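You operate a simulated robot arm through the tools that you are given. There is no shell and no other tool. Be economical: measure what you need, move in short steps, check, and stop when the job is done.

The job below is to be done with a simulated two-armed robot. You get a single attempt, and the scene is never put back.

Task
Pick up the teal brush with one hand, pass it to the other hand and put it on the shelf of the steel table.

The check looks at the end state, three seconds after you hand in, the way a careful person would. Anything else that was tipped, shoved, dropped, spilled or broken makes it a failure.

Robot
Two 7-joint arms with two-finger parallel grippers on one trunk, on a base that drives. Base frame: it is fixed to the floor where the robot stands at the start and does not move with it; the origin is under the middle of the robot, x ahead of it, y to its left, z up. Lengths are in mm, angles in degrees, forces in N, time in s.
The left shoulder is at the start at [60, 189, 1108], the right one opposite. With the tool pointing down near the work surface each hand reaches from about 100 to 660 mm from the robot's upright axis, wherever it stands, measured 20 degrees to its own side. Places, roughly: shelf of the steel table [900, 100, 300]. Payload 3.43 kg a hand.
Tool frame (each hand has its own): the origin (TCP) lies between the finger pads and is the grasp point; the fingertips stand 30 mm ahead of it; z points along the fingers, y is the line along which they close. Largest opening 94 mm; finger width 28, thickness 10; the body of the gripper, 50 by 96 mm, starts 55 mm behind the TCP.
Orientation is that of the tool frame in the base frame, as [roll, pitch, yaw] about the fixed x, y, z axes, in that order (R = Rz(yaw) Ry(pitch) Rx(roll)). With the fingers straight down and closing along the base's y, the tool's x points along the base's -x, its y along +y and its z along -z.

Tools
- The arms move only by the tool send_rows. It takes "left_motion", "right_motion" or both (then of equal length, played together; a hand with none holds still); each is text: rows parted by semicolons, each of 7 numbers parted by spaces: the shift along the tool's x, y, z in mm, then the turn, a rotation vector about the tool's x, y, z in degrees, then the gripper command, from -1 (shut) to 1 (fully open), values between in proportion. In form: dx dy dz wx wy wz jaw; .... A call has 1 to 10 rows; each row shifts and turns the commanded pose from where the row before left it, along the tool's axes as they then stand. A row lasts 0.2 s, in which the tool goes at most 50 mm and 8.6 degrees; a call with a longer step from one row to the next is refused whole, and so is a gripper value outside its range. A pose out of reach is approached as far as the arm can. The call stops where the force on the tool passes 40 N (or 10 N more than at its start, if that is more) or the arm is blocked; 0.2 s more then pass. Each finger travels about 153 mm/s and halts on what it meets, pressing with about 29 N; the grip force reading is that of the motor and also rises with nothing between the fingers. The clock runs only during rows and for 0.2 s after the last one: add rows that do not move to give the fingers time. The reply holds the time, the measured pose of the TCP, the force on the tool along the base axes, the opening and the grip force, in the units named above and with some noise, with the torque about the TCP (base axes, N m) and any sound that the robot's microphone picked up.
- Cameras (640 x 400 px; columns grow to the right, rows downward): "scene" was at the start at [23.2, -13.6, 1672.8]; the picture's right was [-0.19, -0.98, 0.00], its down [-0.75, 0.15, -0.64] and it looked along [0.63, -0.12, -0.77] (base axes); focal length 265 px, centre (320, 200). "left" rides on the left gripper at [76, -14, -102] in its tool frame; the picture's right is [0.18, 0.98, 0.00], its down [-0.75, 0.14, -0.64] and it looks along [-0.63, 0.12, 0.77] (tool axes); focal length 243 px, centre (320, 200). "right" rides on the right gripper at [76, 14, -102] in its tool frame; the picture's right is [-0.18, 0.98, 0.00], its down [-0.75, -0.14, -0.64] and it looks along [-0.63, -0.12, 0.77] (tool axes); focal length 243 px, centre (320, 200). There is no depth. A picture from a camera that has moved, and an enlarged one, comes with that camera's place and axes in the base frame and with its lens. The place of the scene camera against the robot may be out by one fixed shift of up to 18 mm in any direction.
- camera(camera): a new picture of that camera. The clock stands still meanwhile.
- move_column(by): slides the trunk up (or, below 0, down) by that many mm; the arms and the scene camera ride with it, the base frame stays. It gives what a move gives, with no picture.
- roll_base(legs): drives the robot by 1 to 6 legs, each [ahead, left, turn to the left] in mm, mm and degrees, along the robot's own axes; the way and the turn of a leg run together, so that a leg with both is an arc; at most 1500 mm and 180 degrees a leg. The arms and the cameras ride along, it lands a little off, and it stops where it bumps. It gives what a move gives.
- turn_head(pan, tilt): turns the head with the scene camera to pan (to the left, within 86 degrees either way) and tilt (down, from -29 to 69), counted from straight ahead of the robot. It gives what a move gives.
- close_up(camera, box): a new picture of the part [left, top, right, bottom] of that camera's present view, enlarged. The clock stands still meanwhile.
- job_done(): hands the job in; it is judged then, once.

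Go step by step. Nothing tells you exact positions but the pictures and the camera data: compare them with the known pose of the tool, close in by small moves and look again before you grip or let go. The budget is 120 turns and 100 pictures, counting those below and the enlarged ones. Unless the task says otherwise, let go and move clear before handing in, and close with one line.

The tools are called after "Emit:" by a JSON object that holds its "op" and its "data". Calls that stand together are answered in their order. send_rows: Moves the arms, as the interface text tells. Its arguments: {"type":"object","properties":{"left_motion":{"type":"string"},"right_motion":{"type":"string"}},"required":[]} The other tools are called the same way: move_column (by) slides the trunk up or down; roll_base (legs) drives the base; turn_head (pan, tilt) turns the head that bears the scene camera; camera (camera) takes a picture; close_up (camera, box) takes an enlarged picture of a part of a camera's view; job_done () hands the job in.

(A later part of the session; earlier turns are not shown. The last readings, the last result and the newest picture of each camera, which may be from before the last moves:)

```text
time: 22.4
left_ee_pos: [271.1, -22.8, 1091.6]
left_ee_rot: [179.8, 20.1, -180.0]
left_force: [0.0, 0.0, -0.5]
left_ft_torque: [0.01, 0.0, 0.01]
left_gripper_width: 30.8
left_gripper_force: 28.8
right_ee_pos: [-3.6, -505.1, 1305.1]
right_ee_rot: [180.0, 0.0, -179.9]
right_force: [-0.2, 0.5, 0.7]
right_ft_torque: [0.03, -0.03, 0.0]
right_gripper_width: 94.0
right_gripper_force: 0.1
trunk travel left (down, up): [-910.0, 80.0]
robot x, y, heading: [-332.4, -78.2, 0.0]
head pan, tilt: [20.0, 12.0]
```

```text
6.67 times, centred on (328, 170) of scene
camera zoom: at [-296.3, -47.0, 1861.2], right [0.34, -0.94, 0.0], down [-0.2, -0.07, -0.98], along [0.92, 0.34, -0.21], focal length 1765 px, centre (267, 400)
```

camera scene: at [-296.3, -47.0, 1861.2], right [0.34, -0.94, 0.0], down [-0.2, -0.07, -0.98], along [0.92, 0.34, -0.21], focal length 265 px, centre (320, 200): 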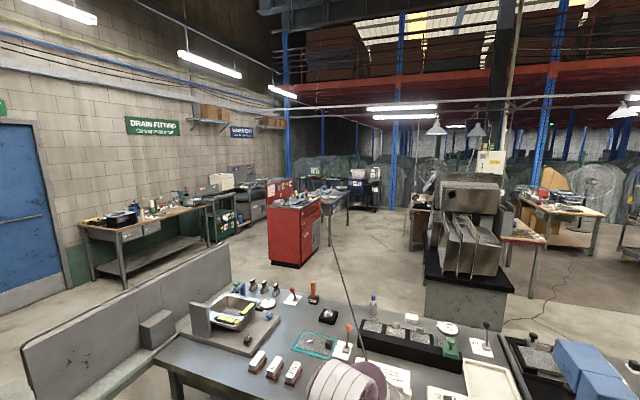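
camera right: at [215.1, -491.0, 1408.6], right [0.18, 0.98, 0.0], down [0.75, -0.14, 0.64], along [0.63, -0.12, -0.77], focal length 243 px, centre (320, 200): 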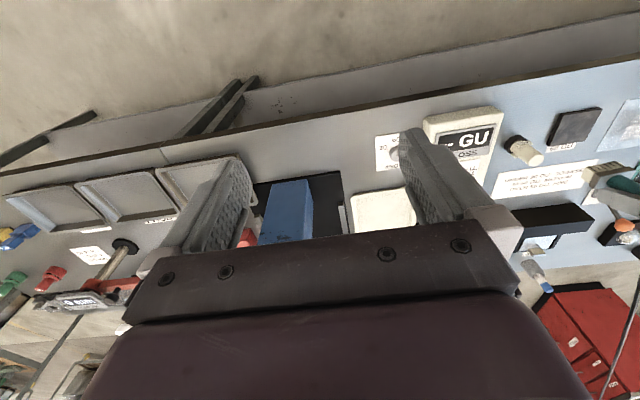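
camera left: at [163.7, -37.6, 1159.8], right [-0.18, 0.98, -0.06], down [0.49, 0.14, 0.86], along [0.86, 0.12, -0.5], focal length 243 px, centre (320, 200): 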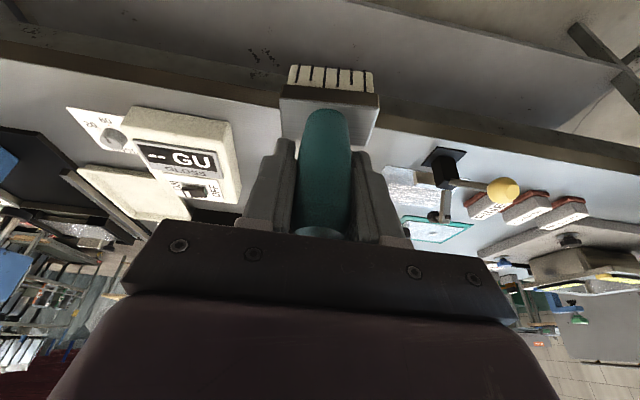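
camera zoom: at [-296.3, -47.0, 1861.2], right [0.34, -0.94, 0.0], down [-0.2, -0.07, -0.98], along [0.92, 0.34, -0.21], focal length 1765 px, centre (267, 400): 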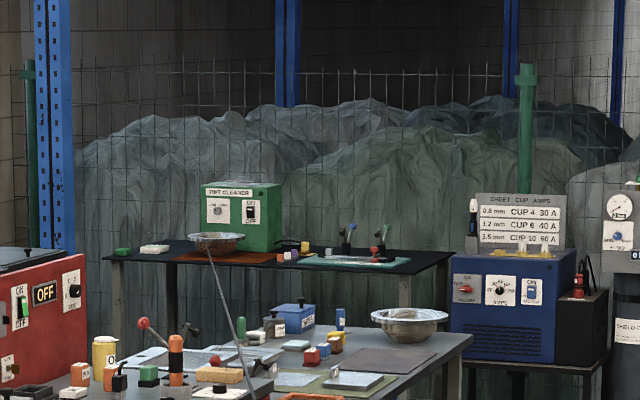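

The cord ends at a bowl on a far table and gives no pull, so I keep the brush at roughly the same distance. I now bring the brush closer to my centre line, and turn the right hand to point forward and 30 degrees down for the handover.

Emit:
{"op": "send_rows", "data": {"left_motion": "18.8 -12 -6.8 0 0 0 -1;18.8 -12 -6.8 0 0 0 -1;18.8 -12 -6.8 0 0 0 -1;18.8 -12 -6.8 0 0 0 -1;18.8 -12 -6.8 0 0 0 -1;0 0 0 0 0 0 -1;0 0 0 0 0 0 -1;0 0 0 0 0 0 -1;0 0 0 0 0 0 -1", "right_motion": "0 0 0 0 -7.5 0 1;0 0 0 0 -7.5 0 1;0 0 0 0 -7.5 0 1;0 0 0 0 -7.5 0 1;0 0 0 0 -7.5 0 1;0 0 0 0 -7.5 0 1;0 0 0 0 -7.5 0 1;0 0 0 0 -7.5 0 1;0 0 0 0 0 0 1"}}

Emit:
{"op": "turn_head", "data": {"pan": 0, "tilt": 60}}

Emit:
{"op": "camera", "data": {"camera": "scene"}}

Emit:
{"op": "camera", "data": {"camera": "right"}}

```text
time: 24.4
left_ee_pos: [170.2, -81.8, 1090.8]
left_ee_rot: [179.9, 20.1, -179.9]
left_force: [-0.2, -0.4, -0.5]
left_ft_torque: [0.01, 0.01, -0.02]
left_gripper_width: 30.8
left_gripper_force: 28.2
right_ee_pos: [-5.0, -503.5, 1305.6]
right_ee_rot: [-180.0, 60.1, -179.8]
right_force: [-0.7, -0.2, 0.0]
right_ft_torque: [-0.01, -0.01, -0.03]
right_gripper_width: 94.0
right_gripper_force: 0.0
trunk travel left (down, up): [-910.0, 80.0]
robot x, y, heading: [-335.3, -78.6, 0.2]
head pan, tilt: [20.0, 12.0]
```

```text
time: 25.6
left_ee_pos: [170.0, -81.4, 1091.4]
left_ee_rot: [179.7, 20.2, -179.9]
left_force: [-0.2, 0.4, -1.7]
left_ft_torque: [-0.01, -0.01, 0.02]
left_gripper_width: 30.9
left_gripper_force: 29.3
right_ee_pos: [-4.9, -505.6, 1304.7]
right_ee_rot: [179.9, 59.8, -179.9]
right_force: [0.4, 0.0, -0.1]
right_ft_torque: [-0.04, 0.01, 0.01]
right_gripper_width: 93.9
right_gripper_force: 0.1
trunk travel left (down, up): [-910.0, 80.0]
robot x, y, heading: [-333.5, -81.5, 0.1]
head pan, tilt: [0.0, 60.0]
```

```text
60 pictures are left
camera scene: at [-317.6, -78.7, 1790.2], right [0.0, -1.0, 0.0], down [-0.87, 0.0, -0.5], along [0.5, 0.0, -0.87], focal length 265 px, centre (320, 200)
```

scene: 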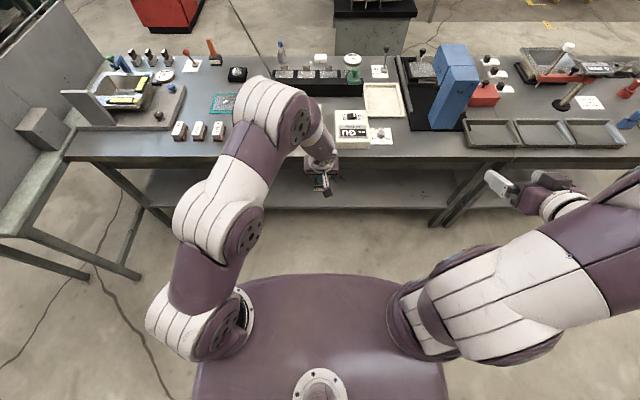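

```text
59 pictures are left
camera right: at [-130.7, -491.4, 1290.5], right [0.09, 0.98, 0.16], down [-0.18, -0.14, 0.97], along [0.98, -0.12, 0.16], focal length 243 px, centre (320, 200)
```

right: 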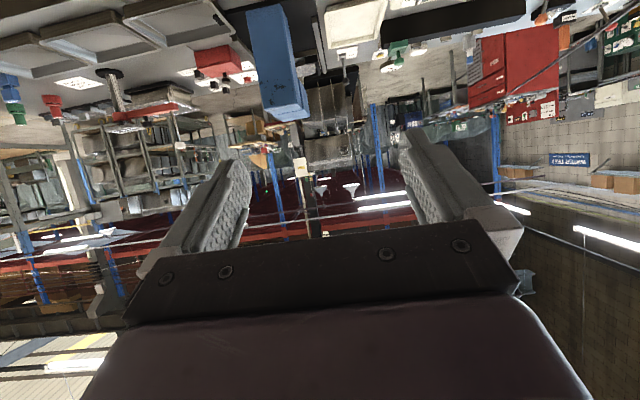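

The hands' cameras would clash at that angle, so I'll have the right hand take the brush head horizontally from the robot's side, and later lay the brush flat with the tool pointing down. I bring the right hand toward its pre-grasp.

Emit:
{"op": "send_rows", "data": {"right_motion": "0 0 0 0 -7.5 0 1;0 0 0 0 -7.5 0 1;0 0 0 0 -7.5 0 1;0 0 0 0 -7.5 0 1;24.6 38.4 0 0 0 0 1;24.6 38.4 0 0 0 0 1;24.6 38.4 0 0 0 0 1;24.6 38.4 0 0 0 0 1;24.6 38.4 0 0 0 0 1;24.6 38.4 0 0 0 0 1"}}

Emit:
{"op": "camera", "data": {"camera": "scene"}}

Emit:
{"op": "camera", "data": {"camera": "right"}}

```text
time: 27.8
left_ee_pos: [169.9, -82.1, 1091.2]
left_ee_rot: [179.9, 20.2, -179.9]
left_force: [-0.4, -0.4, -1.2]
left_ft_torque: [0.01, -0.01, -0.01]
left_gripper_width: 30.9
left_gripper_force: 28.7
right_ee_pos: [-18.6, -362.0, 1250.2]
right_ee_rot: [179.5, 59.5, 179.7]
right_force: [-0.3, -0.1, 0.4]
right_ft_torque: [0.01, 0.05, 0.02]
right_gripper_width: 94.1
right_gripper_force: 0.1
right hand out of reach, approached as far as the arm can: row 1, 2, 3, 4, 7, 8, 9, 10
trunk travel left (down, up): [-910.0, 80.0]
robot x, y, heading: [-332.5, -80.2, -0.1]
head pan, tilt: [0.0, 60.0]
```

```text
58 pictures are left
camera scene: at [-318.5, -78.5, 1790.1], right [0.0, -1.0, 0.0], down [-0.87, 0.0, -0.5], along [0.5, 0.0, -0.87], focal length 265 px, centre (320, 200)
```

scene: 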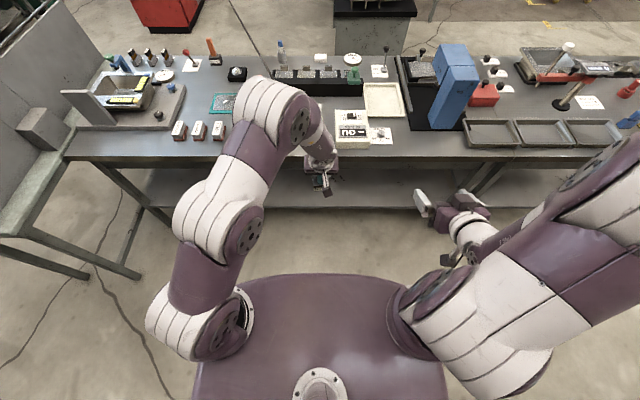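

```text
57 pictures are left
camera right: at [-145.3, -347.5, 1235.6], right [0.09, 0.98, 0.16], down [-0.17, -0.15, 0.97], along [0.98, -0.12, 0.15], focal length 243 px, centre (320, 200)
```

right: 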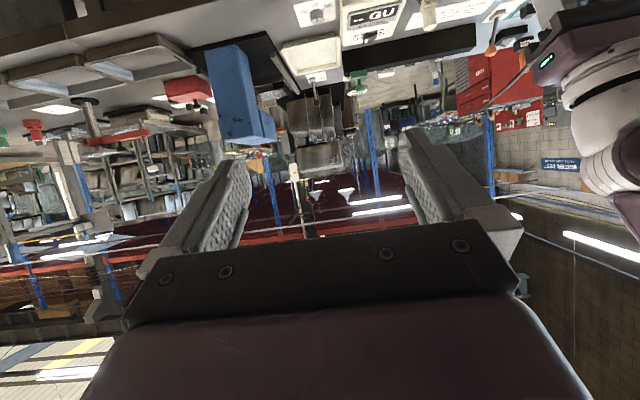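

Emit:
{"op": "send_rows", "data": {"left_motion": "0 0 0 0 8 0 -1;0 0 0 0 8 0 -1;0 0 0 0 8 0 -1;0 0 0 0 8 0 -1;0 0 0 0 8 0 -1;0 0 0 0 0 0 -1;0 0 0 0 0 0 -1;0 0 0 0 0 0 -1", "right_motion": "0 0 0 0 5 0 1;0 0 0 0 5 0 1;9.5 27 16 0 0 0 1;9.5 27 16 0 0 0 1;9.5 27 16 0 0 0 1;9.5 27 16 0 0 0 1;0 0 0 0 0 0 1;0 0 0 0 0 0 1"}}

Emit:
{"op": "camera", "data": {"camera": "scene"}}

Emit:
{"op": "camera", "data": {"camera": "right"}}

```text
time: 29.6
left_ee_pos: [169.6, -81.0, 1091.5]
left_ee_rot: [179.8, 12.3, -179.9]
left_force: [0.6, -0.5, -1.3]
left_ft_torque: [0.03, -0.04, -0.03]
left_gripper_width: 31.0
left_gripper_force: 29.1
left hand out of reach, approached as far as the arm can: row 2, 3, 4, 5
right_ee_pos: [20.1, -316.1, 1225.4]
right_ee_rot: [179.3, 49.8, 179.7]
right_force: [0.8, -0.2, 0.3]
right_ft_torque: [-0.03, 0.0, 0.01]
right_gripper_width: 94.0
right_gripper_force: 0.1
right hand out of reach, approached as far as the arm can: row 1, 3, 4, 5, 6
trunk travel left (down, up): [-910.0, 80.0]
robot x, y, heading: [-334.7, -81.5, 0.1]
head pan, tilt: [0.0, 60.0]
```

```text
56 pictures are left
camera scene: at [-317.9, -78.8, 1790.1], right [0.0, -1.0, 0.0], down [-0.87, 0.0, -0.5], along [0.5, 0.0, -0.87], focal length 265 px, centre (320, 200)
```

scene: 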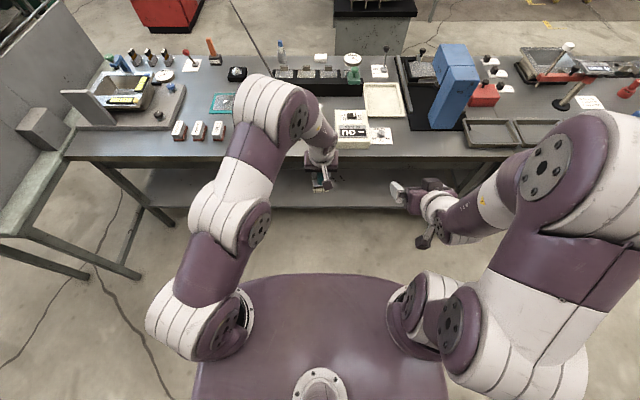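

```text
55 pictures are left
camera right: at [-105.8, -302.8, 1233.9], right [0.11, 0.98, 0.15], down [0.0, -0.15, 0.99], along [0.99, -0.11, -0.01], focal length 243 px, centre (320, 200)
```

right: 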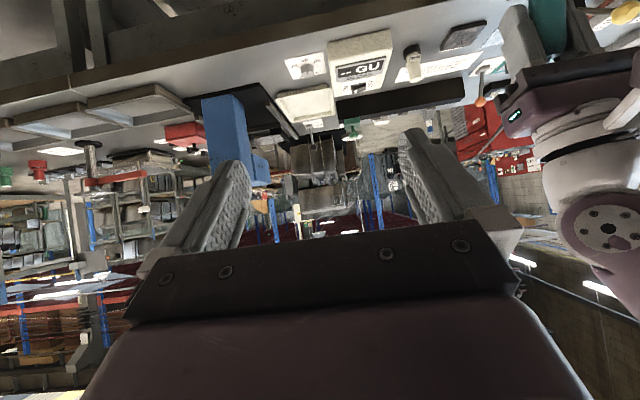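

Reach limits show the arms want the handover closer to the body and the right hand pointing sideways. I bring the left hand nearer and put the right hand back to pointing down.

Emit:
{"op": "send_rows", "data": {"left_motion": "24.4 0 -5.3 0 0 0 -1;24.4 0 -5.3 0 0 0 -1;24.4 0 -5.3 0 0 0 -1;24.4 0 -5.3 0 0 0 -1;0 0 0 0 -7.7 0 -1;0 0 0 0 0 0 -1;0 0 0 0 0 0 -1;0 0 0 0 0 0 -1;0 0 0 0 0 0 -1", "right_motion": "0 0 0 0 7.1 0 1;0 0 0 0 7.1 0 1;0 0 0 0 7.1 0 1;0 0 0 0 7.1 0 1;0 0 0 0 7.1 0 1;0 0 0 0 7.1 0 1;0 0 0 0 7.2 0 1;0 0 0 0 0 0 1;0 0 0 0 0 0 1"}}

Emit:
{"op": "camera", "data": {"camera": "scene"}}

```text
time: 31.6
left_ee_pos: [71.1, -80.3, 1093.3]
left_ee_rot: [179.2, 17.0, -180.0]
left_force: [0.1, 0.3, -0.5]
left_ft_torque: [0.0, -0.02, 0.01]
left_gripper_width: 30.7
left_gripper_force: 29.1
right_ee_pos: [27.0, -299.9, 1226.7]
right_ee_rot: [175.8, 9.4, -178.7]
right_force: [-0.1, -0.4, -0.9]
right_ft_torque: [0.0, -0.03, -0.04]
right_gripper_width: 94.3
right_gripper_force: 0.0
right hand out of reach, approached as far as the arm can: row 5, 6
trunk travel left (down, up): [-910.0, 80.0]
robot x, y, heading: [-330.6, -80.7, 0.1]
head pan, tilt: [0.0, 60.0]
```

```text
54 pictures are left
camera scene: at [-317.2, -78.8, 1790.1], right [0.0, -1.0, 0.0], down [-0.87, 0.0, -0.5], along [0.5, 0.0, -0.87], focal length 265 px, centre (320, 200)
```

scene: 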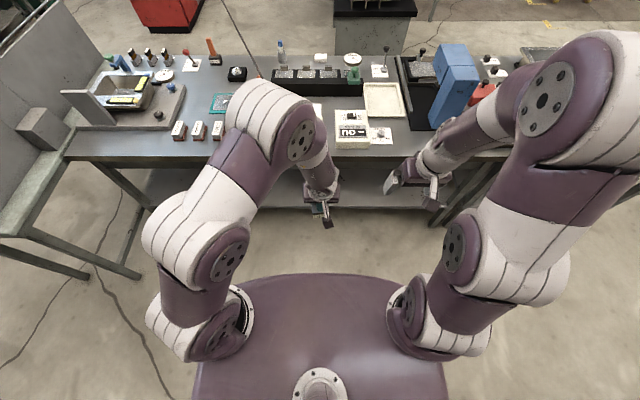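

Emit:
{"op": "send_rows", "data": {"left_motion": "0 0 0 2.48 0 8.13 -1;0 0 0 2.48 0 8.13 -1;0 0 0 2.48 0 8.13 -1;0 0 0 2.48 0 8.13 -1;0 0 0 2.48 0 8.13 -1;0 0 0 0 0 0 -1;0 0 0 0 0 0 -1", "right_motion": "-6.6 -16 37.4 0 2 0 1;-6.6 -16 37.4 0 2 0 1;-6.6 -16 37.4 0 2 0 1;-6.6 -16 37.4 0 2 0 1;-6.6 -16 37.4 0 1 0 1;0 0 0 0 0 0 1;0 0 0 0 0 0 1"}}

Emit:
{"op": "send_rows", "data": {"left_motion": "0 0 0 2.48 0 8.13 -1;0 0 0 2.48 0 8.13 -1;0 0 0 2.48 0 8.13 -1;0 0 0 2.48 0 8.13 -1;0 0 0 2.48 0 8.13 -1;0 0 0 1.46 0 4.78 -1;0 0 0 0 0 0 -1", "right_motion": "0 0 0 -8 0 0 1;0 0 0 -8 0 0 1;0 0 0 -8 0 0 1;0 0 0 -8 0 0 1;0 0 0 -8 0 0 1;0 0 0 0 0 0 1;0 0 0 0 0 0 1"}}

Emit:
{"op": "camera", "data": {"camera": "scene"}}

```text
time: 33.1
left_ee_pos: [69.7, -82.8, 1091.0]
left_ee_rot: [177.6, 18.9, 136.8]
left_force: [-0.5, -0.4, -1.3]
left_ft_torque: [-0.03, -0.02, -0.02]
left_gripper_width: 30.5
left_gripper_force: 29.3
right_ee_pos: [80.6, -364.7, 1039.0]
right_ee_rot: [175.7, 0.4, -178.1]
right_force: [0.0, -0.4, -0.1]
right_ft_torque: [0.0, -0.03, -0.04]
right_gripper_width: 94.1
right_gripper_force: 0.0
trunk travel left (down, up): [-910.0, 80.0]
robot x, y, heading: [-329.9, -84.0, 0.1]
head pan, tilt: [0.0, 60.0]
```

```text
time: 34.8
left_ee_pos: [69.5, -82.3, 1092.7]
left_ee_rot: [176.8, 16.6, 89.2]
left_force: [0.2, 0.3, -0.9]
left_ft_torque: [-0.03, -0.01, -0.01]
left_gripper_width: 30.9
left_gripper_force: 28.8
right_ee_pos: [78.1, -362.9, 1038.2]
right_ee_rot: [137.9, 0.5, -178.1]
right_force: [0.0, -1.6, -0.6]
right_ft_torque: [-0.03, 0.03, 0.0]
right_gripper_width: 93.9
right_gripper_force: 0.2
trunk travel left (down, up): [-910.0, 80.0]
robot x, y, heading: [-333.7, -81.3, -0.1]
head pan, tilt: [0.0, 60.0]
```

```text
53 pictures are left
camera scene: at [-318.5, -78.7, 1790.1], right [0.0, -1.0, 0.0], down [-0.87, 0.0, -0.5], along [0.5, 0.0, -0.87], focal length 265 px, centre (320, 200)
```

scene: 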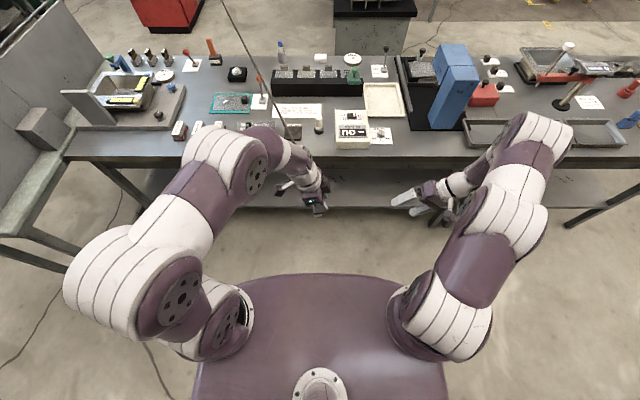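

Emit:
{"op": "send_rows", "data": {"right_motion": "0 0 0 -8 0 0 1;0 0 0 -8 0 0 1;0 0 0 -8 0 0 1;0 0 0 -8 0 0 1;0 0 0 -8 0 0 1;0 0 0 -7.9 0 0 1;0 0 0 0 0 0 1;0 0 0 0 0 0 1"}}

Emit:
{"op": "send_rows", "data": {"right_motion": "0 0 0 0 0 -8 1;0 0 0 0 0 -8 1;0 0 0 0 0 -8 1;0 0 0 0 0 -8 1;0 0 0 0 0 -8 1;0 0 0 0 0 0 1"}}

Emit:
{"op": "camera", "data": {"camera": "right"}}

```text
time: 36.5
left_ee_pos: [70.8, -83.1, 1092.5]
left_ee_rot: [176.9, 16.6, 89.3]
left_force: [-0.1, -0.2, -0.8]
left_ft_torque: [0.0, -0.03, 0.02]
left_gripper_width: 30.5
left_gripper_force: 29.3
right_ee_pos: [-183.4, -219.3, 1012.9]
right_ee_rot: [94.7, 0.6, -178.1]
right_force: [-1.1, 0.4, -0.1]
right_ft_torque: [0.0, -0.03, -0.03]
right_gripper_width: 93.8
right_gripper_force: 0.1
right hand out of reach, approached as far as the arm can: row 1, 2, 3, 4, 5, 6
trunk travel left (down, up): [-910.0, 80.0]
robot x, y, heading: [-333.6, -81.7, -0.0]
head pan, tilt: [0.0, 60.0]
```

```text
time: 38.0
left_ee_pos: [70.1, -83.4, 1090.8]
left_ee_rot: [176.9, 16.6, 89.2]
left_force: [-0.5, -0.1, -0.7]
left_ft_torque: [0.03, 0.02, -0.02]
left_gripper_width: 30.7
left_gripper_force: 28.5
right_ee_pos: [-182.6, -220.3, 1011.8]
right_ee_rot: [96.1, 40.6, -174.2]
right_force: [-0.9, -0.2, -0.4]
right_ft_torque: [-0.01, 0.01, 0.04]
right_gripper_width: 93.9
right_gripper_force: 0.0
trunk travel left (down, up): [-910.0, 80.0]
robot x, y, heading: [-329.1, -78.9, 0.1]
head pan, tilt: [0.0, 60.0]
```

```text
52 pictures are left
camera right: at [-245.3, -327.8, 981.9], right [-0.5, 0.05, 0.86], down [0.68, -0.59, 0.44], along [0.53, 0.81, 0.26], focal length 243 px, centre (320, 200)
```

right: 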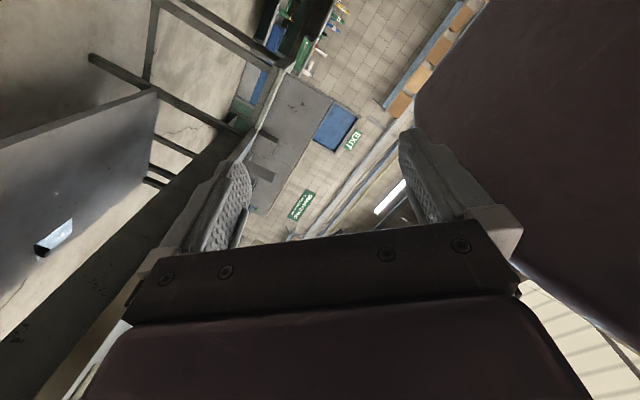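

The right hand now points left but drifted toward the body. I finish its roll and bring it ahead at a safe distance from the brush.

Emit:
{"op": "send_rows", "data": {"right_motion": "0 0 0 0 0 -8 1;0 0 0 0 0 -8 1;0 0 0 0 0 -8 1;0 0 0 0 0 -8 1;0 0 0 0 0 -8 1;0 0 0 0 0 -8 1;0 0 0 0 0 0 1"}}

Emit:
{"op": "camera", "data": {"camera": "scene"}}

```text
time: 39.5
left_ee_pos: [69.9, -83.4, 1092.1]
left_ee_rot: [176.9, 16.6, 89.3]
left_force: [-0.5, -0.5, -1.1]
left_ft_torque: [0.02, -0.01, -0.01]
left_gripper_width: 30.7
left_gripper_force: 28.7
right_ee_pos: [-283.1, -231.1, 1016.2]
right_ee_rot: [134.6, 83.5, -133.4]
right_force: [0.3, 0.0, 0.8]
right_ft_torque: [0.0, 0.0, 0.02]
right_gripper_width: 94.1
right_gripper_force: 0.1
right hand out of reach, approached as far as the arm can: row 3, 4, 5, 6
trunk travel left (down, up): [-910.0, 80.0]
robot x, y, heading: [-331.4, -79.6, 0.1]
head pan, tilt: [0.0, 60.0]
```

```text
51 pictures are left
camera scene: at [-318.0, -78.3, 1790.2], right [0.0, -1.0, 0.0], down [-0.87, 0.0, -0.5], along [0.5, 0.0, -0.87], focal length 265 px, centre (320, 200)
```

scene: 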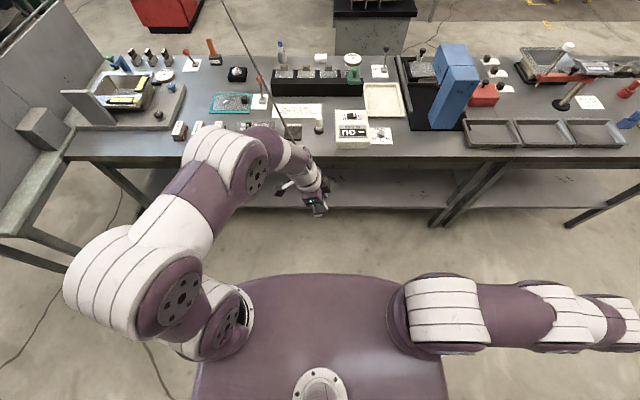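

That roll was bad for the right arm. I unwind it, move it ahead again, and will use a mirrored, tilted approach instead.

Emit:
{"op": "send_rows", "data": {"right_motion": "0 0 0 0 0 8.3 1;0 0 0 0 0 8.3 1;0 0 0 0 0 8.3 1;0 0 0 0 0 8.3 1;0 0 0 0 0 8.3 1;0 0 0 0 0 8.3 1;0 0 0 0 0 8.3 1;0 0 0 0 0 8.3 1;0 0 0 0 0 8.3 1;0 0 0 0 0 8.3 1"}}

Emit:
{"op": "send_rows", "data": {"right_motion": "-30 0 0 8 0 0 1;-30 0 0 8 0 0 1;-30 0 0 8 0 0 1;-30 0 0 8 0 0 1;-30 0 0 8 0 0 1;-30 0 0 8 0 0 1;-30 0 0 0 0 0 1;0 0 0 0 0 0 1"}}

Emit:
{"op": "camera", "data": {"camera": "scene"}}

```text
time: 41.8
left_ee_pos: [69.8, -82.6, 1091.8]
left_ee_rot: [176.9, 16.7, 89.2]
left_force: [0.2, -0.3, -0.8]
left_ft_torque: [0.01, 0.01, 0.01]
left_gripper_width: 31.0
left_gripper_force: 29.7
right_ee_pos: [-282.3, -230.8, 1015.6]
right_ee_rot: [94.4, 2.2, -177.6]
right_force: [1.0, -0.1, -0.1]
right_ft_torque: [0.07, -0.01, -0.01]
right_gripper_width: 93.7
right_gripper_force: 0.0
trunk travel left (down, up): [-910.0, 80.0]
robot x, y, heading: [-335.3, -79.4, 0.1]
head pan, tilt: [0.0, 60.0]
```

```text
time: 43.5
left_ee_pos: [69.6, -82.7, 1091.7]
left_ee_rot: [176.9, 16.6, 89.3]
left_force: [0.5, 0.1, -0.9]
left_ft_torque: [-0.02, 0.0, 0.0]
left_gripper_width: 30.8
left_gripper_force: 28.8
right_ee_pos: [-73.7, -222.9, 1024.8]
right_ee_rot: [142.5, 2.3, -177.5]
right_force: [1.0, -0.2, -0.3]
right_ft_torque: [-0.03, -0.02, 0.0]
right_gripper_width: 93.9
right_gripper_force: 0.0
trunk travel left (down, up): [-910.0, 80.0]
robot x, y, heading: [-332.5, -80.6, 0.0]
head pan, tilt: [0.0, 60.0]
```

```text
50 pictures are left
camera scene: at [-318.1, -79.2, 1790.1], right [0.0, -1.0, 0.0], down [-0.87, 0.0, -0.5], along [0.5, 0.0, -0.87], focal length 265 px, centre (320, 200)
```

scene: 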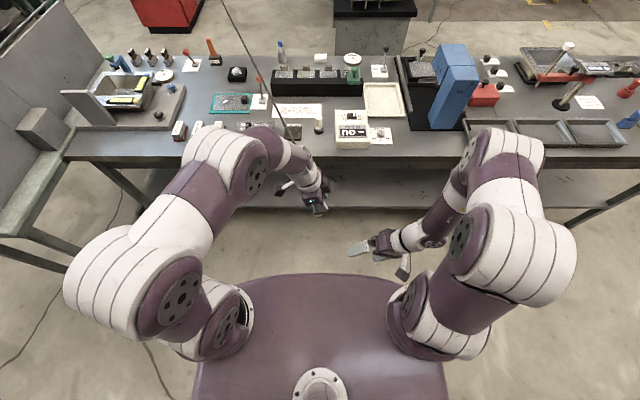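

Emit:
{"op": "send_rows", "data": {"right_motion": "0 0 0 7.5 0 0 1;0 0 0 7.5 0 0 1;0 0 0 7.5 0 0 1;0 0 0 7.5 0 0 1;0 0 0 7.5 0 0 1;-36 -15 -9 0 0 0 1;-36 -15 -9 0 0 0 1;-36 -15 -9 0 0 0 1;-36 -15 -9 0 0 0 1;0 0 0 0 0 0 1"}}

Emit:
{"op": "send_rows", "data": {"right_motion": "0 0 0 0 0 -8.2 1;0 0 0 0 0 -8.2 1;0 0 0 0 0 -8.2 1;0 0 0 0 0 -8.2 1;0 0 0 0 0 -8.2 1;0 0 0 0 0 -8.2 1;0 0 0 0 0 -8.2 1;0 0 0 0 0 -8.2 1;0 0 0 0 0 -8.2 1;0 0 0 0 0 -8.2 1"}}

Emit:
{"op": "send_rows", "data": {"left_motion": "0 0 0 0 -8 0 -1;0 0 0 0 -8 0 -1;0 0 0 0 -8 0 -1;0 0 0 0 0 0 -1;0 0 0 0 0 0 -1;0 0 0 0 0 0 -1", "right_motion": "0 0 0 0 0 -8.2 1;0 0 0 0 -8 0 1;0 0 0 0 -8 0 1;0 0 0 0 -8 0 1;0 0 0 0 -8 0 1;0 0 0 0 -8 0 1"}}

Emit:
{"op": "camera", "data": {"camera": "scene"}}

```text
time: 45.8
left_ee_pos: [69.4, -82.1, 1091.3]
left_ee_rot: [176.8, 16.6, 89.3]
left_force: [0.4, 0.4, -0.8]
left_ft_torque: [-0.01, -0.04, 0.01]
left_gripper_width: 30.6
left_gripper_force: 29.0
right_ee_pos: [69.0, -276.8, 1065.8]
right_ee_rot: [-179.9, 2.2, -177.6]
right_force: [0.1, -0.5, 0.3]
right_ft_torque: [-0.02, 0.0, 0.02]
right_gripper_width: 94.0
right_gripper_force: 0.0
trunk travel left (down, up): [-910.0, 80.0]
robot x, y, heading: [-334.4, -78.2, -0.0]
head pan, tilt: [0.0, 60.0]
```

```text
time: 48.0
left_ee_pos: [68.9, -83.8, 1092.4]
left_ee_rot: [176.9, 16.6, 89.4]
left_force: [-0.1, 0.2, -0.5]
left_ft_torque: [-0.05, -0.01, 0.01]
left_gripper_width: 30.6
left_gripper_force: 29.1
right_ee_pos: [71.3, -274.9, 1065.6]
right_ee_rot: [-177.6, 0.3, -95.3]
right_force: [-0.3, 0.8, 0.5]
right_ft_torque: [0.0, -0.02, 0.01]
right_gripper_width: 94.3
right_gripper_force: 0.0
trunk travel left (down, up): [-910.0, 80.0]
robot x, y, heading: [-332.2, -81.9, -0.2]
head pan, tilt: [0.0, 60.0]
```

```text
time: 49.4
left_ee_pos: [70.2, -83.3, 1092.4]
left_ee_rot: [176.1, 40.7, 87.6]
left_force: [-0.2, 0.5, -1.0]
left_ft_torque: [0.01, 0.06, -0.03]
left_gripper_width: 30.8
left_gripper_force: 28.9
right_ee_pos: [72.1, -275.3, 1065.8]
right_ee_rot: [-176.9, 40.1, -85.4]
right_force: [-0.5, 0.3, -0.5]
right_ft_torque: [-0.03, -0.01, 0.0]
right_gripper_width: 94.1
right_gripper_force: 0.0
trunk travel left (down, up): [-910.0, 80.0]
robot x, y, heading: [-332.2, -76.8, 0.0]
head pan, tilt: [0.0, 60.0]
```

```text
49 pictures are left
camera scene: at [-317.1, -79.8, 1790.2], right [0.0, -1.0, 0.0], down [-0.87, 0.0, -0.5], along [0.5, 0.0, -0.87], focal length 265 px, centre (320, 200)
```

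scene: 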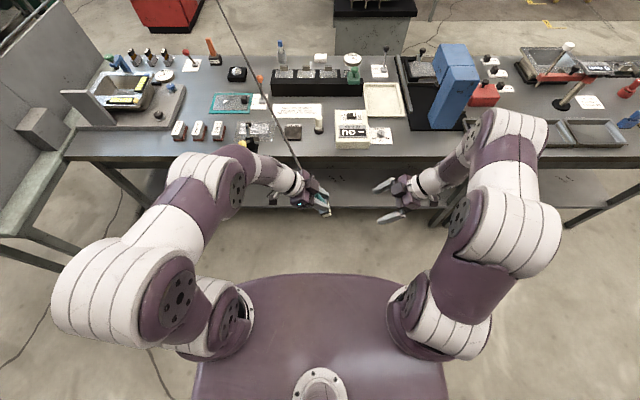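

This works. Both tilt further, aiming for 55 degrees each so the right hand meets the brush squarely.

Emit:
{"op": "send_rows", "data": {"left_motion": "0 0 0 0 -7.5 0 -1;0 0 0 0 -7.5 0 -1;0 0 0 0 0 0 -1", "right_motion": "0 0 0 0 -7.5 0 1;0 0 0 0 -7.5 0 1;0 0 0 0 0 0 1"}}

Emit:
{"op": "camera", "data": {"camera": "left"}}

Emit:
{"op": "camera", "data": {"camera": "right"}}

Emit:
{"op": "close_up", "data": {"camera": "scene", "box": [240, 140, 440, 265]}}

```text
time: 50.1
left_ee_pos: [74.2, -83.0, 1093.8]
left_ee_rot: [175.1, 53.3, 85.9]
left_force: [-0.2, 0.0, -0.2]
left_ft_torque: [0.03, -0.03, 0.0]
left_gripper_width: 30.8
left_gripper_force: 28.7
left hand out of reach, approached as far as the arm can: row 2
right_ee_pos: [66.9, -266.3, 1063.8]
right_ee_rot: [-177.9, 50.1, -85.9]
right_force: [-0.1, 0.5, 0.2]
right_ft_torque: [-0.05, 0.0, 0.03]
right_gripper_width: 93.9
right_gripper_force: 0.0
right hand out of reach, approached as far as the arm can: row 2
trunk travel left (down, up): [-910.0, 80.0]
robot x, y, heading: [-329.3, -79.5, -0.0]
head pan, tilt: [0.0, 60.0]
```

```text
48 pictures are left
camera left: at [58.8, 43.8, 1091.6], right [0.99, 0.11, -0.1], down [0.09, 0.07, 0.99], along [0.11, -0.99, 0.05], focal length 243 px, centre (320, 200)
```

left: 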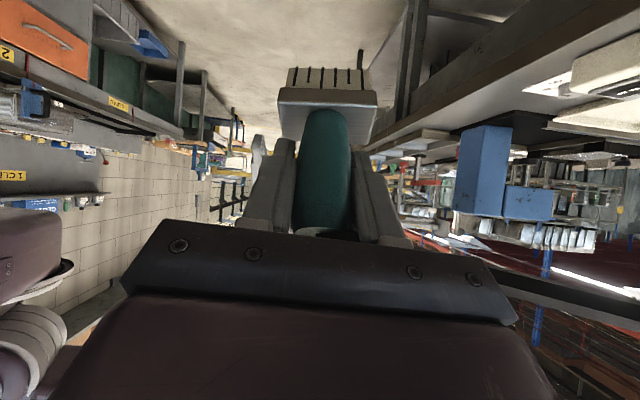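

```text
47 pictures are left
camera right: at [58.6, -394.7, 1070.8], right [-0.99, 0.08, 0.12], down [0.12, -0.01, 0.99], along [0.08, 1.0, 0.0], focal length 243 px, centre (320, 200)
```

right: 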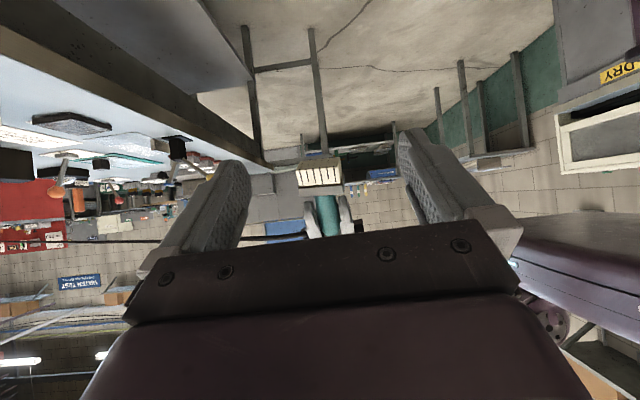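

```text
3.20 times, centred on (340, 202) of scene
camera zoom: at [-320.0, -77.6, 1790.1], right [0.0, -1.0, 0.0], down [-0.87, 0.0, -0.5], along [0.5, 0.0, -0.87], focal length 847 px, centre (256, 192)
```

zoom: 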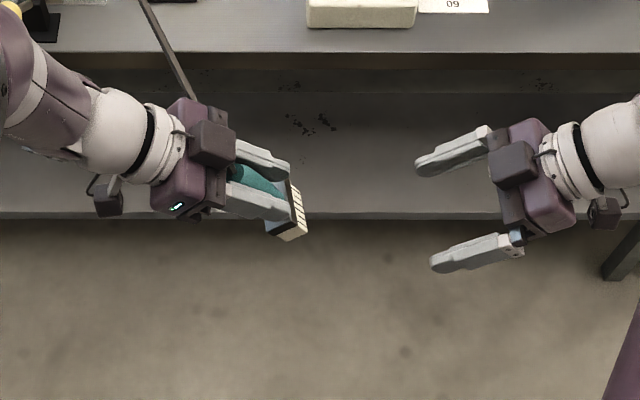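

Both hands are near square to each other: the brush head is about (77, -108, 1042) and the right hand needs about (77, -125, 1056). I line up first, 100 mm short.

Emit:
{"op": "send_rows", "data": {"right_motion": "-28 -5.4 4.5 0 0 0 1;-28 -5.4 4.5 0 0 0 1;-28 -5.4 4.5 0 0 0 1;0 0 0 0 0 0 1"}}

Emit:
{"op": "camera", "data": {"camera": "right"}}

```text
time: 51.1
left_ee_pos: [75.2, -83.8, 1092.9]
left_ee_rot: [175.4, 53.2, 86.0]
left_force: [0.3, 0.1, -0.6]
left_ft_torque: [0.01, 0.01, 0.02]
left_gripper_width: 30.8
left_gripper_force: 28.4
right_ee_pos: [81.3, -204.4, 1119.3]
right_ee_rot: [-178.0, 50.1, -85.9]
right_force: [0.2, 0.1, -0.6]
right_ft_torque: [-0.02, 0.04, 0.01]
right_gripper_width: 93.9
right_gripper_force: 0.1
trunk travel left (down, up): [-910.0, 80.0]
robot x, y, heading: [-334.0, -80.6, 0.0]
head pan, tilt: [0.0, 60.0]
```

```text
45 pictures are left
camera right: at [72.8, -333.1, 1125.2], right [-0.99, 0.08, 0.12], down [0.12, 0.0, 0.99], along [0.08, 1.0, 0.0], focal length 243 px, centre (320, 200)
```

right: 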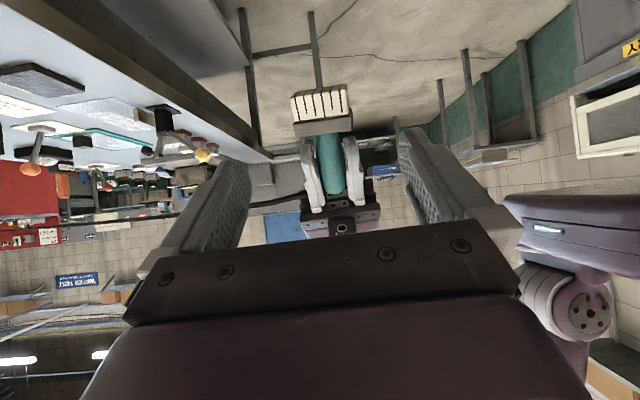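

Emit:
{"op": "send_rows", "data": {"right_motion": "-1 0 25 0 0 0 1;-1 0 25 0 0 0 1;-1 0 25 0 0 0 1;0 0 0 0 0 0 1"}}

Emit:
{"op": "camera", "data": {"camera": "right"}}

Emit:
{"op": "close_up", "data": {"camera": "scene", "box": [240, 140, 440, 265]}}

```text
time: 52.1
left_ee_pos: [75.2, -84.1, 1093.3]
left_ee_rot: [175.3, 53.3, 86.0]
left_force: [0.4, 0.0, -1.6]
left_ft_torque: [0.03, 0.01, 0.0]
left_gripper_width: 31.0
left_gripper_force: 28.4
right_ee_pos: [80.7, -144.6, 1072.7]
right_ee_rot: [-177.9, 50.1, -85.9]
right_force: [-0.6, -0.2, 0.6]
right_ft_torque: [-0.02, 0.03, 0.02]
right_gripper_width: 94.0
right_gripper_force: 0.0
trunk travel left (down, up): [-910.0, 80.0]
robot x, y, heading: [-333.6, -80.0, 0.2]
head pan, tilt: [0.0, 60.0]
```

```text
44 pictures are left
camera right: at [71.7, -272.0, 1079.9], right [-0.99, 0.08, 0.12], down [0.12, 0.0, 0.99], along [0.08, 1.0, 0.0], focal length 243 px, centre (320, 200)
```

right: 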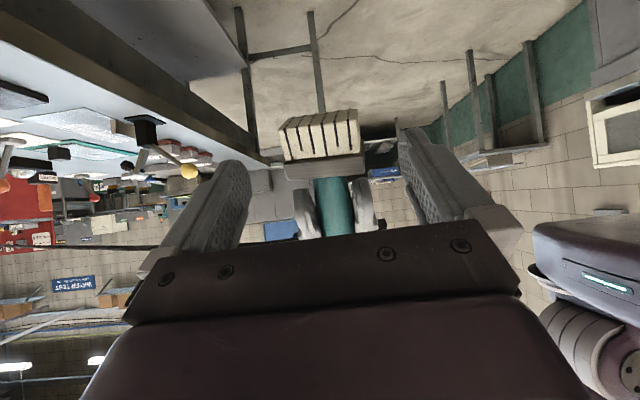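

```text
3.20 times, centred on (340, 202) of scene
camera zoom: at [-317.8, -78.9, 1790.1], right [0.0, -1.0, 0.0], down [-0.87, 0.0, -0.5], along [0.5, 0.0, -0.87], focal length 847 px, centre (256, 192)
```

zoom: 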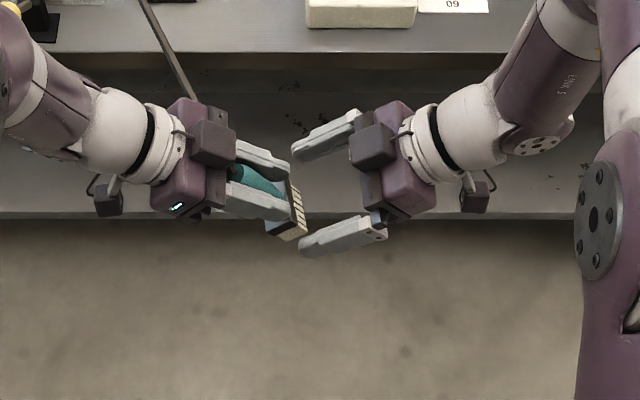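

Emit:
{"op": "send_rows", "data": {"right_motion": "0 0.5 13 0 0 0 1;0 0.5 13 0 0 0 1;0 0 0 0 0 0 1"}}

Emit:
{"op": "camera", "data": {"camera": "right"}}

Emit:
{"op": "close_up", "data": {"camera": "scene", "box": [290, 170, 390, 232]}}

```text
time: 53.0
left_ee_pos: [74.5, -84.4, 1093.0]
left_ee_rot: [175.3, 53.2, 86.0]
left_force: [-0.1, -0.2, 0.5]
left_ft_torque: [0.01, 0.03, 0.01]
left_gripper_width: 30.8
left_gripper_force: 28.7
right_ee_pos: [78.9, -124.0, 1058.3]
right_ee_rot: [-177.9, 50.1, -86.1]
right_force: [0.4, -0.3, 0.6]
right_ft_torque: [-0.01, 0.01, 0.04]
right_gripper_width: 93.9
right_gripper_force: 0.0
trunk travel left (down, up): [-910.0, 80.0]
robot x, y, heading: [-329.6, -84.3, -0.0]
head pan, tilt: [0.0, 60.0]
```

```text
42 pictures are left
camera right: at [70.2, -252.3, 1064.0], right [-0.99, 0.08, 0.12], down [0.12, 0.0, 0.99], along [0.08, 1.0, 0.0], focal length 243 px, centre (320, 200)
```

right: 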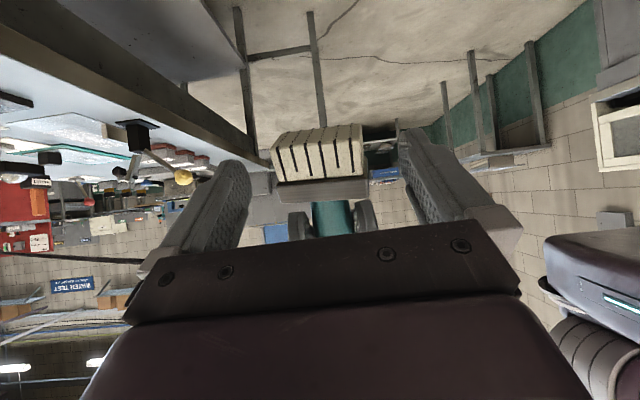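

```text
6.40 times, centred on (340, 201) of scene
camera zoom: at [-317.8, -79.2, 1790.1], right [0.0, -1.0, 0.0], down [-0.87, 0.0, -0.5], along [0.5, 0.0, -0.87], focal length 1695 px, centre (192, 194)
```

zoom: 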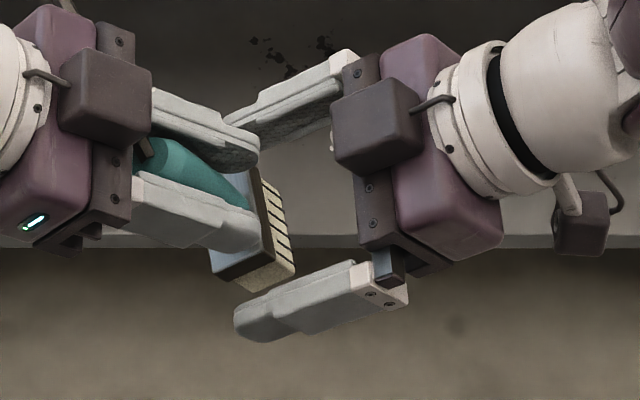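

The head lies between the right pads. I close the right hand.

Emit:
{"op": "send_rows", "data": {"right_motion": "0 0 0 0 0 0 0.4;0 0 0 0 0 0 0.2;0 0 0 0 0 0 -1;0 0 0 0 0 0 -1;0 0 0 0 0 0 -1"}}

Emit:
{"op": "camera", "data": {"camera": "right"}}

Emit:
{"op": "close_up", "data": {"camera": "scene", "box": [290, 170, 390, 232]}}

```text
time: 54.1
left_ee_pos: [75.5, -83.0, 1093.3]
left_ee_rot: [175.1, 53.2, 86.0]
left_force: [5.1, 0.0, -2.4]
left_ft_torque: [0.1, -0.23, -0.14]
left_gripper_width: 31.1
left_gripper_force: 29.0
right_ee_pos: [79.1, -124.5, 1057.1]
right_ee_rot: [-177.9, 50.1, -86.0]
right_force: [-4.0, 0.2, 1.1]
right_ft_torque: [-0.01, 0.02, 0.34]
right_gripper_width: 55.8
right_gripper_force: 29.1
trunk travel left (down, up): [-910.0, 80.0]
robot x, y, heading: [-332.4, -80.8, -0.2]
head pan, tilt: [0.0, 60.0]
```

```text
40 pictures are left
camera right: at [69.9, -252.1, 1064.0], right [-0.99, 0.08, 0.12], down [0.12, 0.0, 0.99], along [0.08, 1.0, 0.0], focal length 243 px, centre (320, 200)
```

right: 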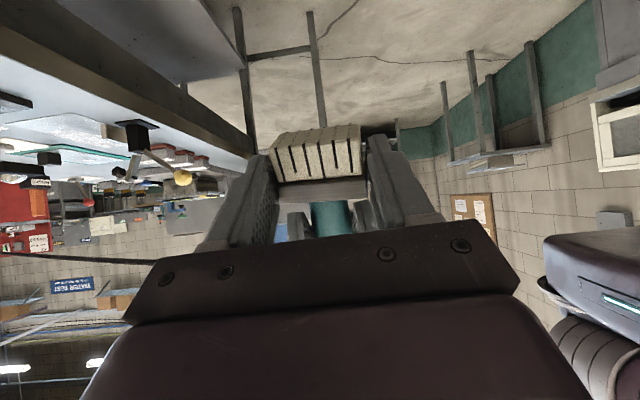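

```text
6.40 times, centred on (340, 201) of scene
camera zoom: at [-317.7, -78.8, 1790.1], right [0.0, -1.0, 0.0], down [-0.87, 0.0, -0.5], along [0.5, 0.0, -0.87], focal length 1695 px, centre (192, 194)
```

zoom: 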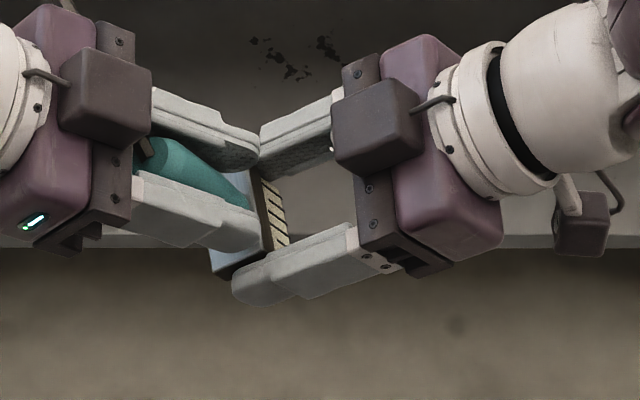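

The right hand holds the head (55.8 mm). Now I open the left hand a little and back it straight off along its own axis.

Emit:
{"op": "send_rows", "data": {"left_motion": "0 0 0 0 0 0 0.05;0 0 0 0 0 0 0.05;0 0 0 0 0 0 0.05"}}

Emit:
{"op": "send_rows", "data": {"left_motion": "0 0 -15 0 0 0 0.05;0 0 -20 0 0 0 0.05;0 0 -20 0 0 0 0.05;0 0 -20 0 0 0 0.05;0 0 -20 0 0 0 0.05;0 0 -20 0 0 0 0.05;0 0 0 0 0 0 0.05"}}

Emit:
{"op": "camera", "data": {"camera": "scene"}}

Emit:
{"op": "camera", "data": {"camera": "left"}}

```text
time: 55.0
left_ee_pos: [76.0, -82.3, 1092.6]
left_ee_rot: [175.3, 53.2, 86.1]
left_force: [0.1, 0.4, 0.2]
left_ft_torque: [0.0, 0.02, 0.02]
left_gripper_width: 49.3
left_gripper_force: 0.0
right_ee_pos: [78.9, -125.1, 1056.8]
right_ee_rot: [-178.0, 50.1, -86.0]
right_force: [-0.1, -0.1, -0.2]
right_ft_torque: [-0.01, -0.02, 0.02]
right_gripper_width: 53.1
right_gripper_force: 29.3
trunk travel left (down, up): [-910.0, 80.0]
robot x, y, heading: [-337.8, -79.8, 0.0]
head pan, tilt: [0.0, 60.0]
```

```text
time: 56.5
left_ee_pos: [45.3, -19.2, 1135.1]
left_ee_rot: [175.5, 53.7, 86.6]
left_force: [0.0, 3.0, 1.4]
left_ft_torque: [0.04, -0.05, 0.09]
left_gripper_width: 49.0
left_gripper_force: 0.1
left hand out of reach, approached as far as the arm can: row 1, 2, 3, 4, 5, 6
right_ee_pos: [79.8, -124.0, 1057.5]
right_ee_rot: [-177.9, 50.1, -86.0]
right_force: [0.5, -2.7, -2.2]
right_ft_torque: [0.02, 0.03, -0.05]
right_gripper_width: 52.9
right_gripper_force: 29.1
trunk travel left (down, up): [-910.0, 80.0]
robot x, y, heading: [-335.8, -81.1, 0.2]
head pan, tilt: [0.0, 60.0]
```

```text
38 pictures are left
camera scene: at [-317.5, -78.8, 1790.1], right [0.0, -1.0, 0.0], down [-0.87, 0.0, -0.5], along [0.5, 0.0, -0.87], focal length 265 px, centre (320, 200)
```

scene: 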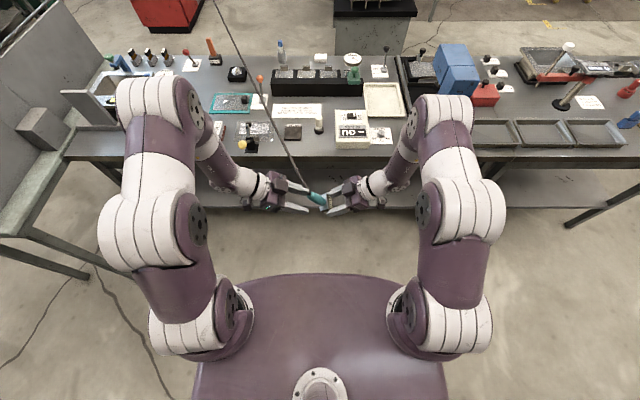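

```text
37 pictures are left
camera left: at [28.5, 106.5, 1132.0], right [0.99, 0.11, -0.1], down [0.09, 0.07, 0.99], along [0.12, -0.99, 0.06], focal length 243 px, centre (320, 200)
```

left: 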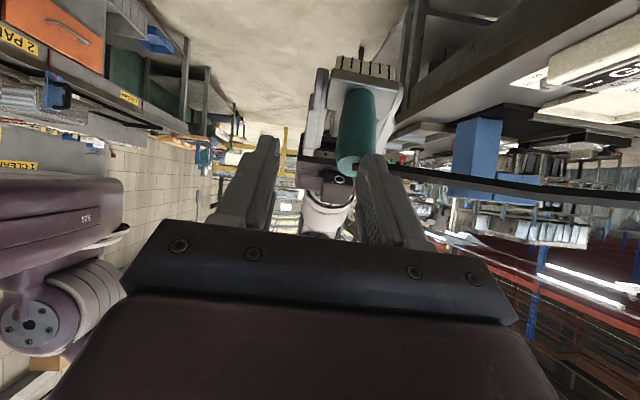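

The brush is now held only by the right hand. I take the left hand away to its own side.

Emit:
{"op": "send_rows", "data": {"left_motion": "18 0 -24 0 0 0 0.05;18 0 -24 0 8 0 0.05;18 0 -24 0 8 0 0.05;15 0 -30 0 8 0 0.05;10 0 -30 0 8 0 0.05;0 0 -30 0 8 0 0.05;0 0 0 0 0 0 0.05"}}

Emit:
{"op": "camera", "data": {"camera": "scene"}}

Emit:
{"op": "close_up", "data": {"camera": "scene", "box": [270, 160, 398, 240]}}

```text
time: 58.1
left_ee_pos: [43.4, 131.3, 1198.3]
left_ee_rot: [177.0, 15.5, 89.3]
left_force: [-0.2, -0.7, 1.4]
left_ft_torque: [-0.03, 0.02, 0.0]
left_gripper_width: 49.3
left_gripper_force: 0.1
left hand out of reach, approached as far as the arm can: row 1
right_ee_pos: [78.7, -122.9, 1057.1]
right_ee_rot: [-178.0, 50.0, -86.1]
right_force: [1.0, 0.3, -0.5]
right_ft_torque: [-0.02, 0.0, -0.02]
right_gripper_width: 51.9
right_gripper_force: 29.1
trunk travel left (down, up): [-910.0, 80.0]
robot x, y, heading: [-331.5, -74.5, 0.3]
head pan, tilt: [0.0, 60.0]
```

```text
36 pictures are left
camera scene: at [-316.9, -77.9, 1790.1], right [0.0, -1.0, 0.0], down [-0.87, 0.0, -0.5], along [0.5, 0.0, -0.87], focal length 265 px, centre (320, 200)
```

scene: 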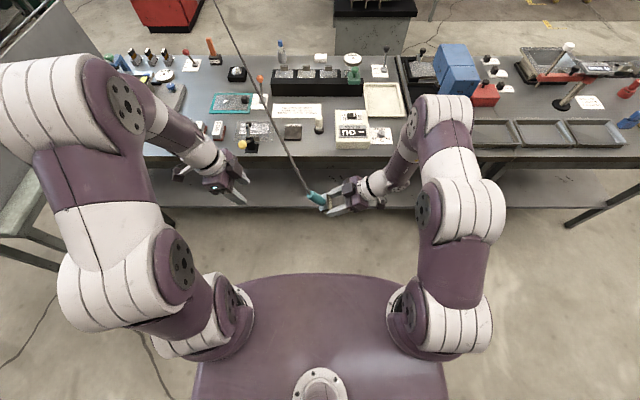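

```text
5.00 times, centred on (334, 200) of scene
camera zoom: at [-316.9, -77.9, 1790.1], right [0.0, -1.0, 0.0], down [-0.87, 0.0, -0.5], along [0.5, 0.0, -0.87], focal length 1324 px, centre (250, 200)
```

zoom: 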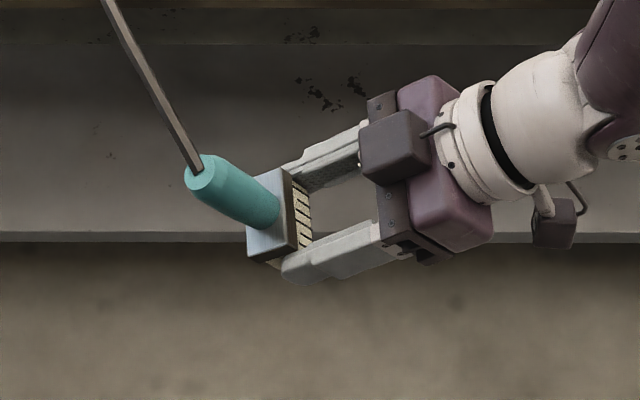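

Emit:
{"op": "close_up", "data": {"camera": "right", "box": [230, 90, 430, 215]}}

Emit:
{"op": "close_up", "data": {"camera": "left", "box": [220, 0, 640, 260]}}

```text
3.20 times, centred on (330, 152) of right
camera zoom: at [70.6, -251.7, 1064.0], right [-0.99, 0.08, 0.12], down [0.12, 0.0, 0.99], along [0.08, 1.0, -0.01], focal length 776 px, centre (288, 352)
```

zoom: 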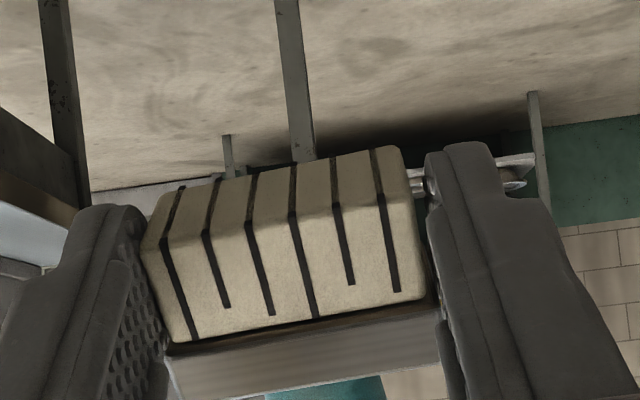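

```text
1.52 times, centred on (430, 130) of left
camera zoom: at [24.1, 230.5, 1274.2], right [0.98, 0.18, 0.0], down [0.1, -0.55, 0.83], along [0.15, -0.81, -0.56], focal length 370 px, centre (152, 307)
```

zoom: 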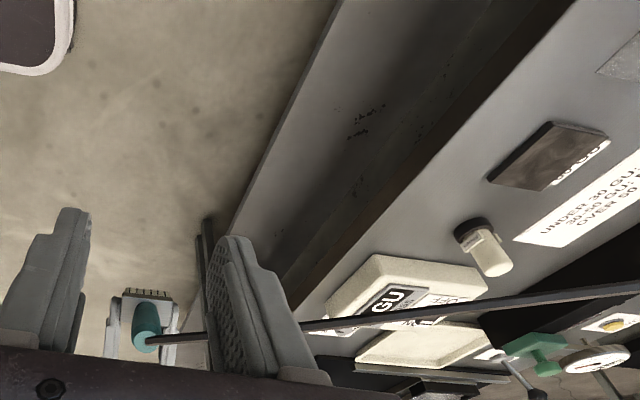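

Emit:
{"op": "send_rows", "data": {"right_motion": "0 0 0 0 0 0 -1;0 0 0 0 0 0 -1;0 0 0 0 0 0 -1;0 0 0 0 0 0 -1;0 0 0 0 0 0 -1;0 0 0 0 0 0 -1"}}

Emit:
{"op": "close_up", "data": {"camera": "right", "box": [230, 90, 430, 215]}}

```text
time: 59.5
left_ee_pos: [42.4, 130.8, 1197.6]
left_ee_rot: [176.9, 15.6, 89.4]
left_force: [-0.7, -0.3, 0.5]
left_ft_torque: [0.01, 0.01, -0.03]
left_gripper_width: 49.5
left_gripper_force: 0.0
right_ee_pos: [78.1, -123.7, 1058.2]
right_ee_rot: [-178.0, 50.0, -86.0]
right_force: [-1.0, -0.7, -1.0]
right_ft_torque: [-0.02, 0.02, 0.0]
right_gripper_width: 51.8
right_gripper_force: 28.7
trunk travel left (down, up): [-910.0, 80.0]
robot x, y, heading: [-332.0, -76.8, 0.1]
head pan, tilt: [0.0, 60.0]
```

```text
3.20 times, centred on (330, 152) of right
camera zoom: at [70.1, -252.1, 1064.1], right [-0.99, 0.08, 0.12], down [0.12, 0.0, 0.99], along [0.08, 1.0, 0.0], focal length 776 px, centre (288, 352)
```

zoom: 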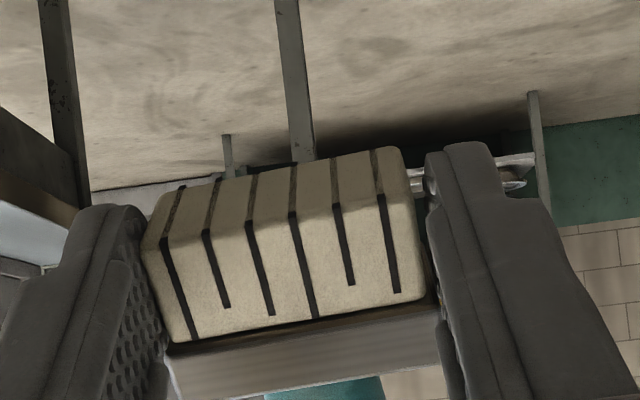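

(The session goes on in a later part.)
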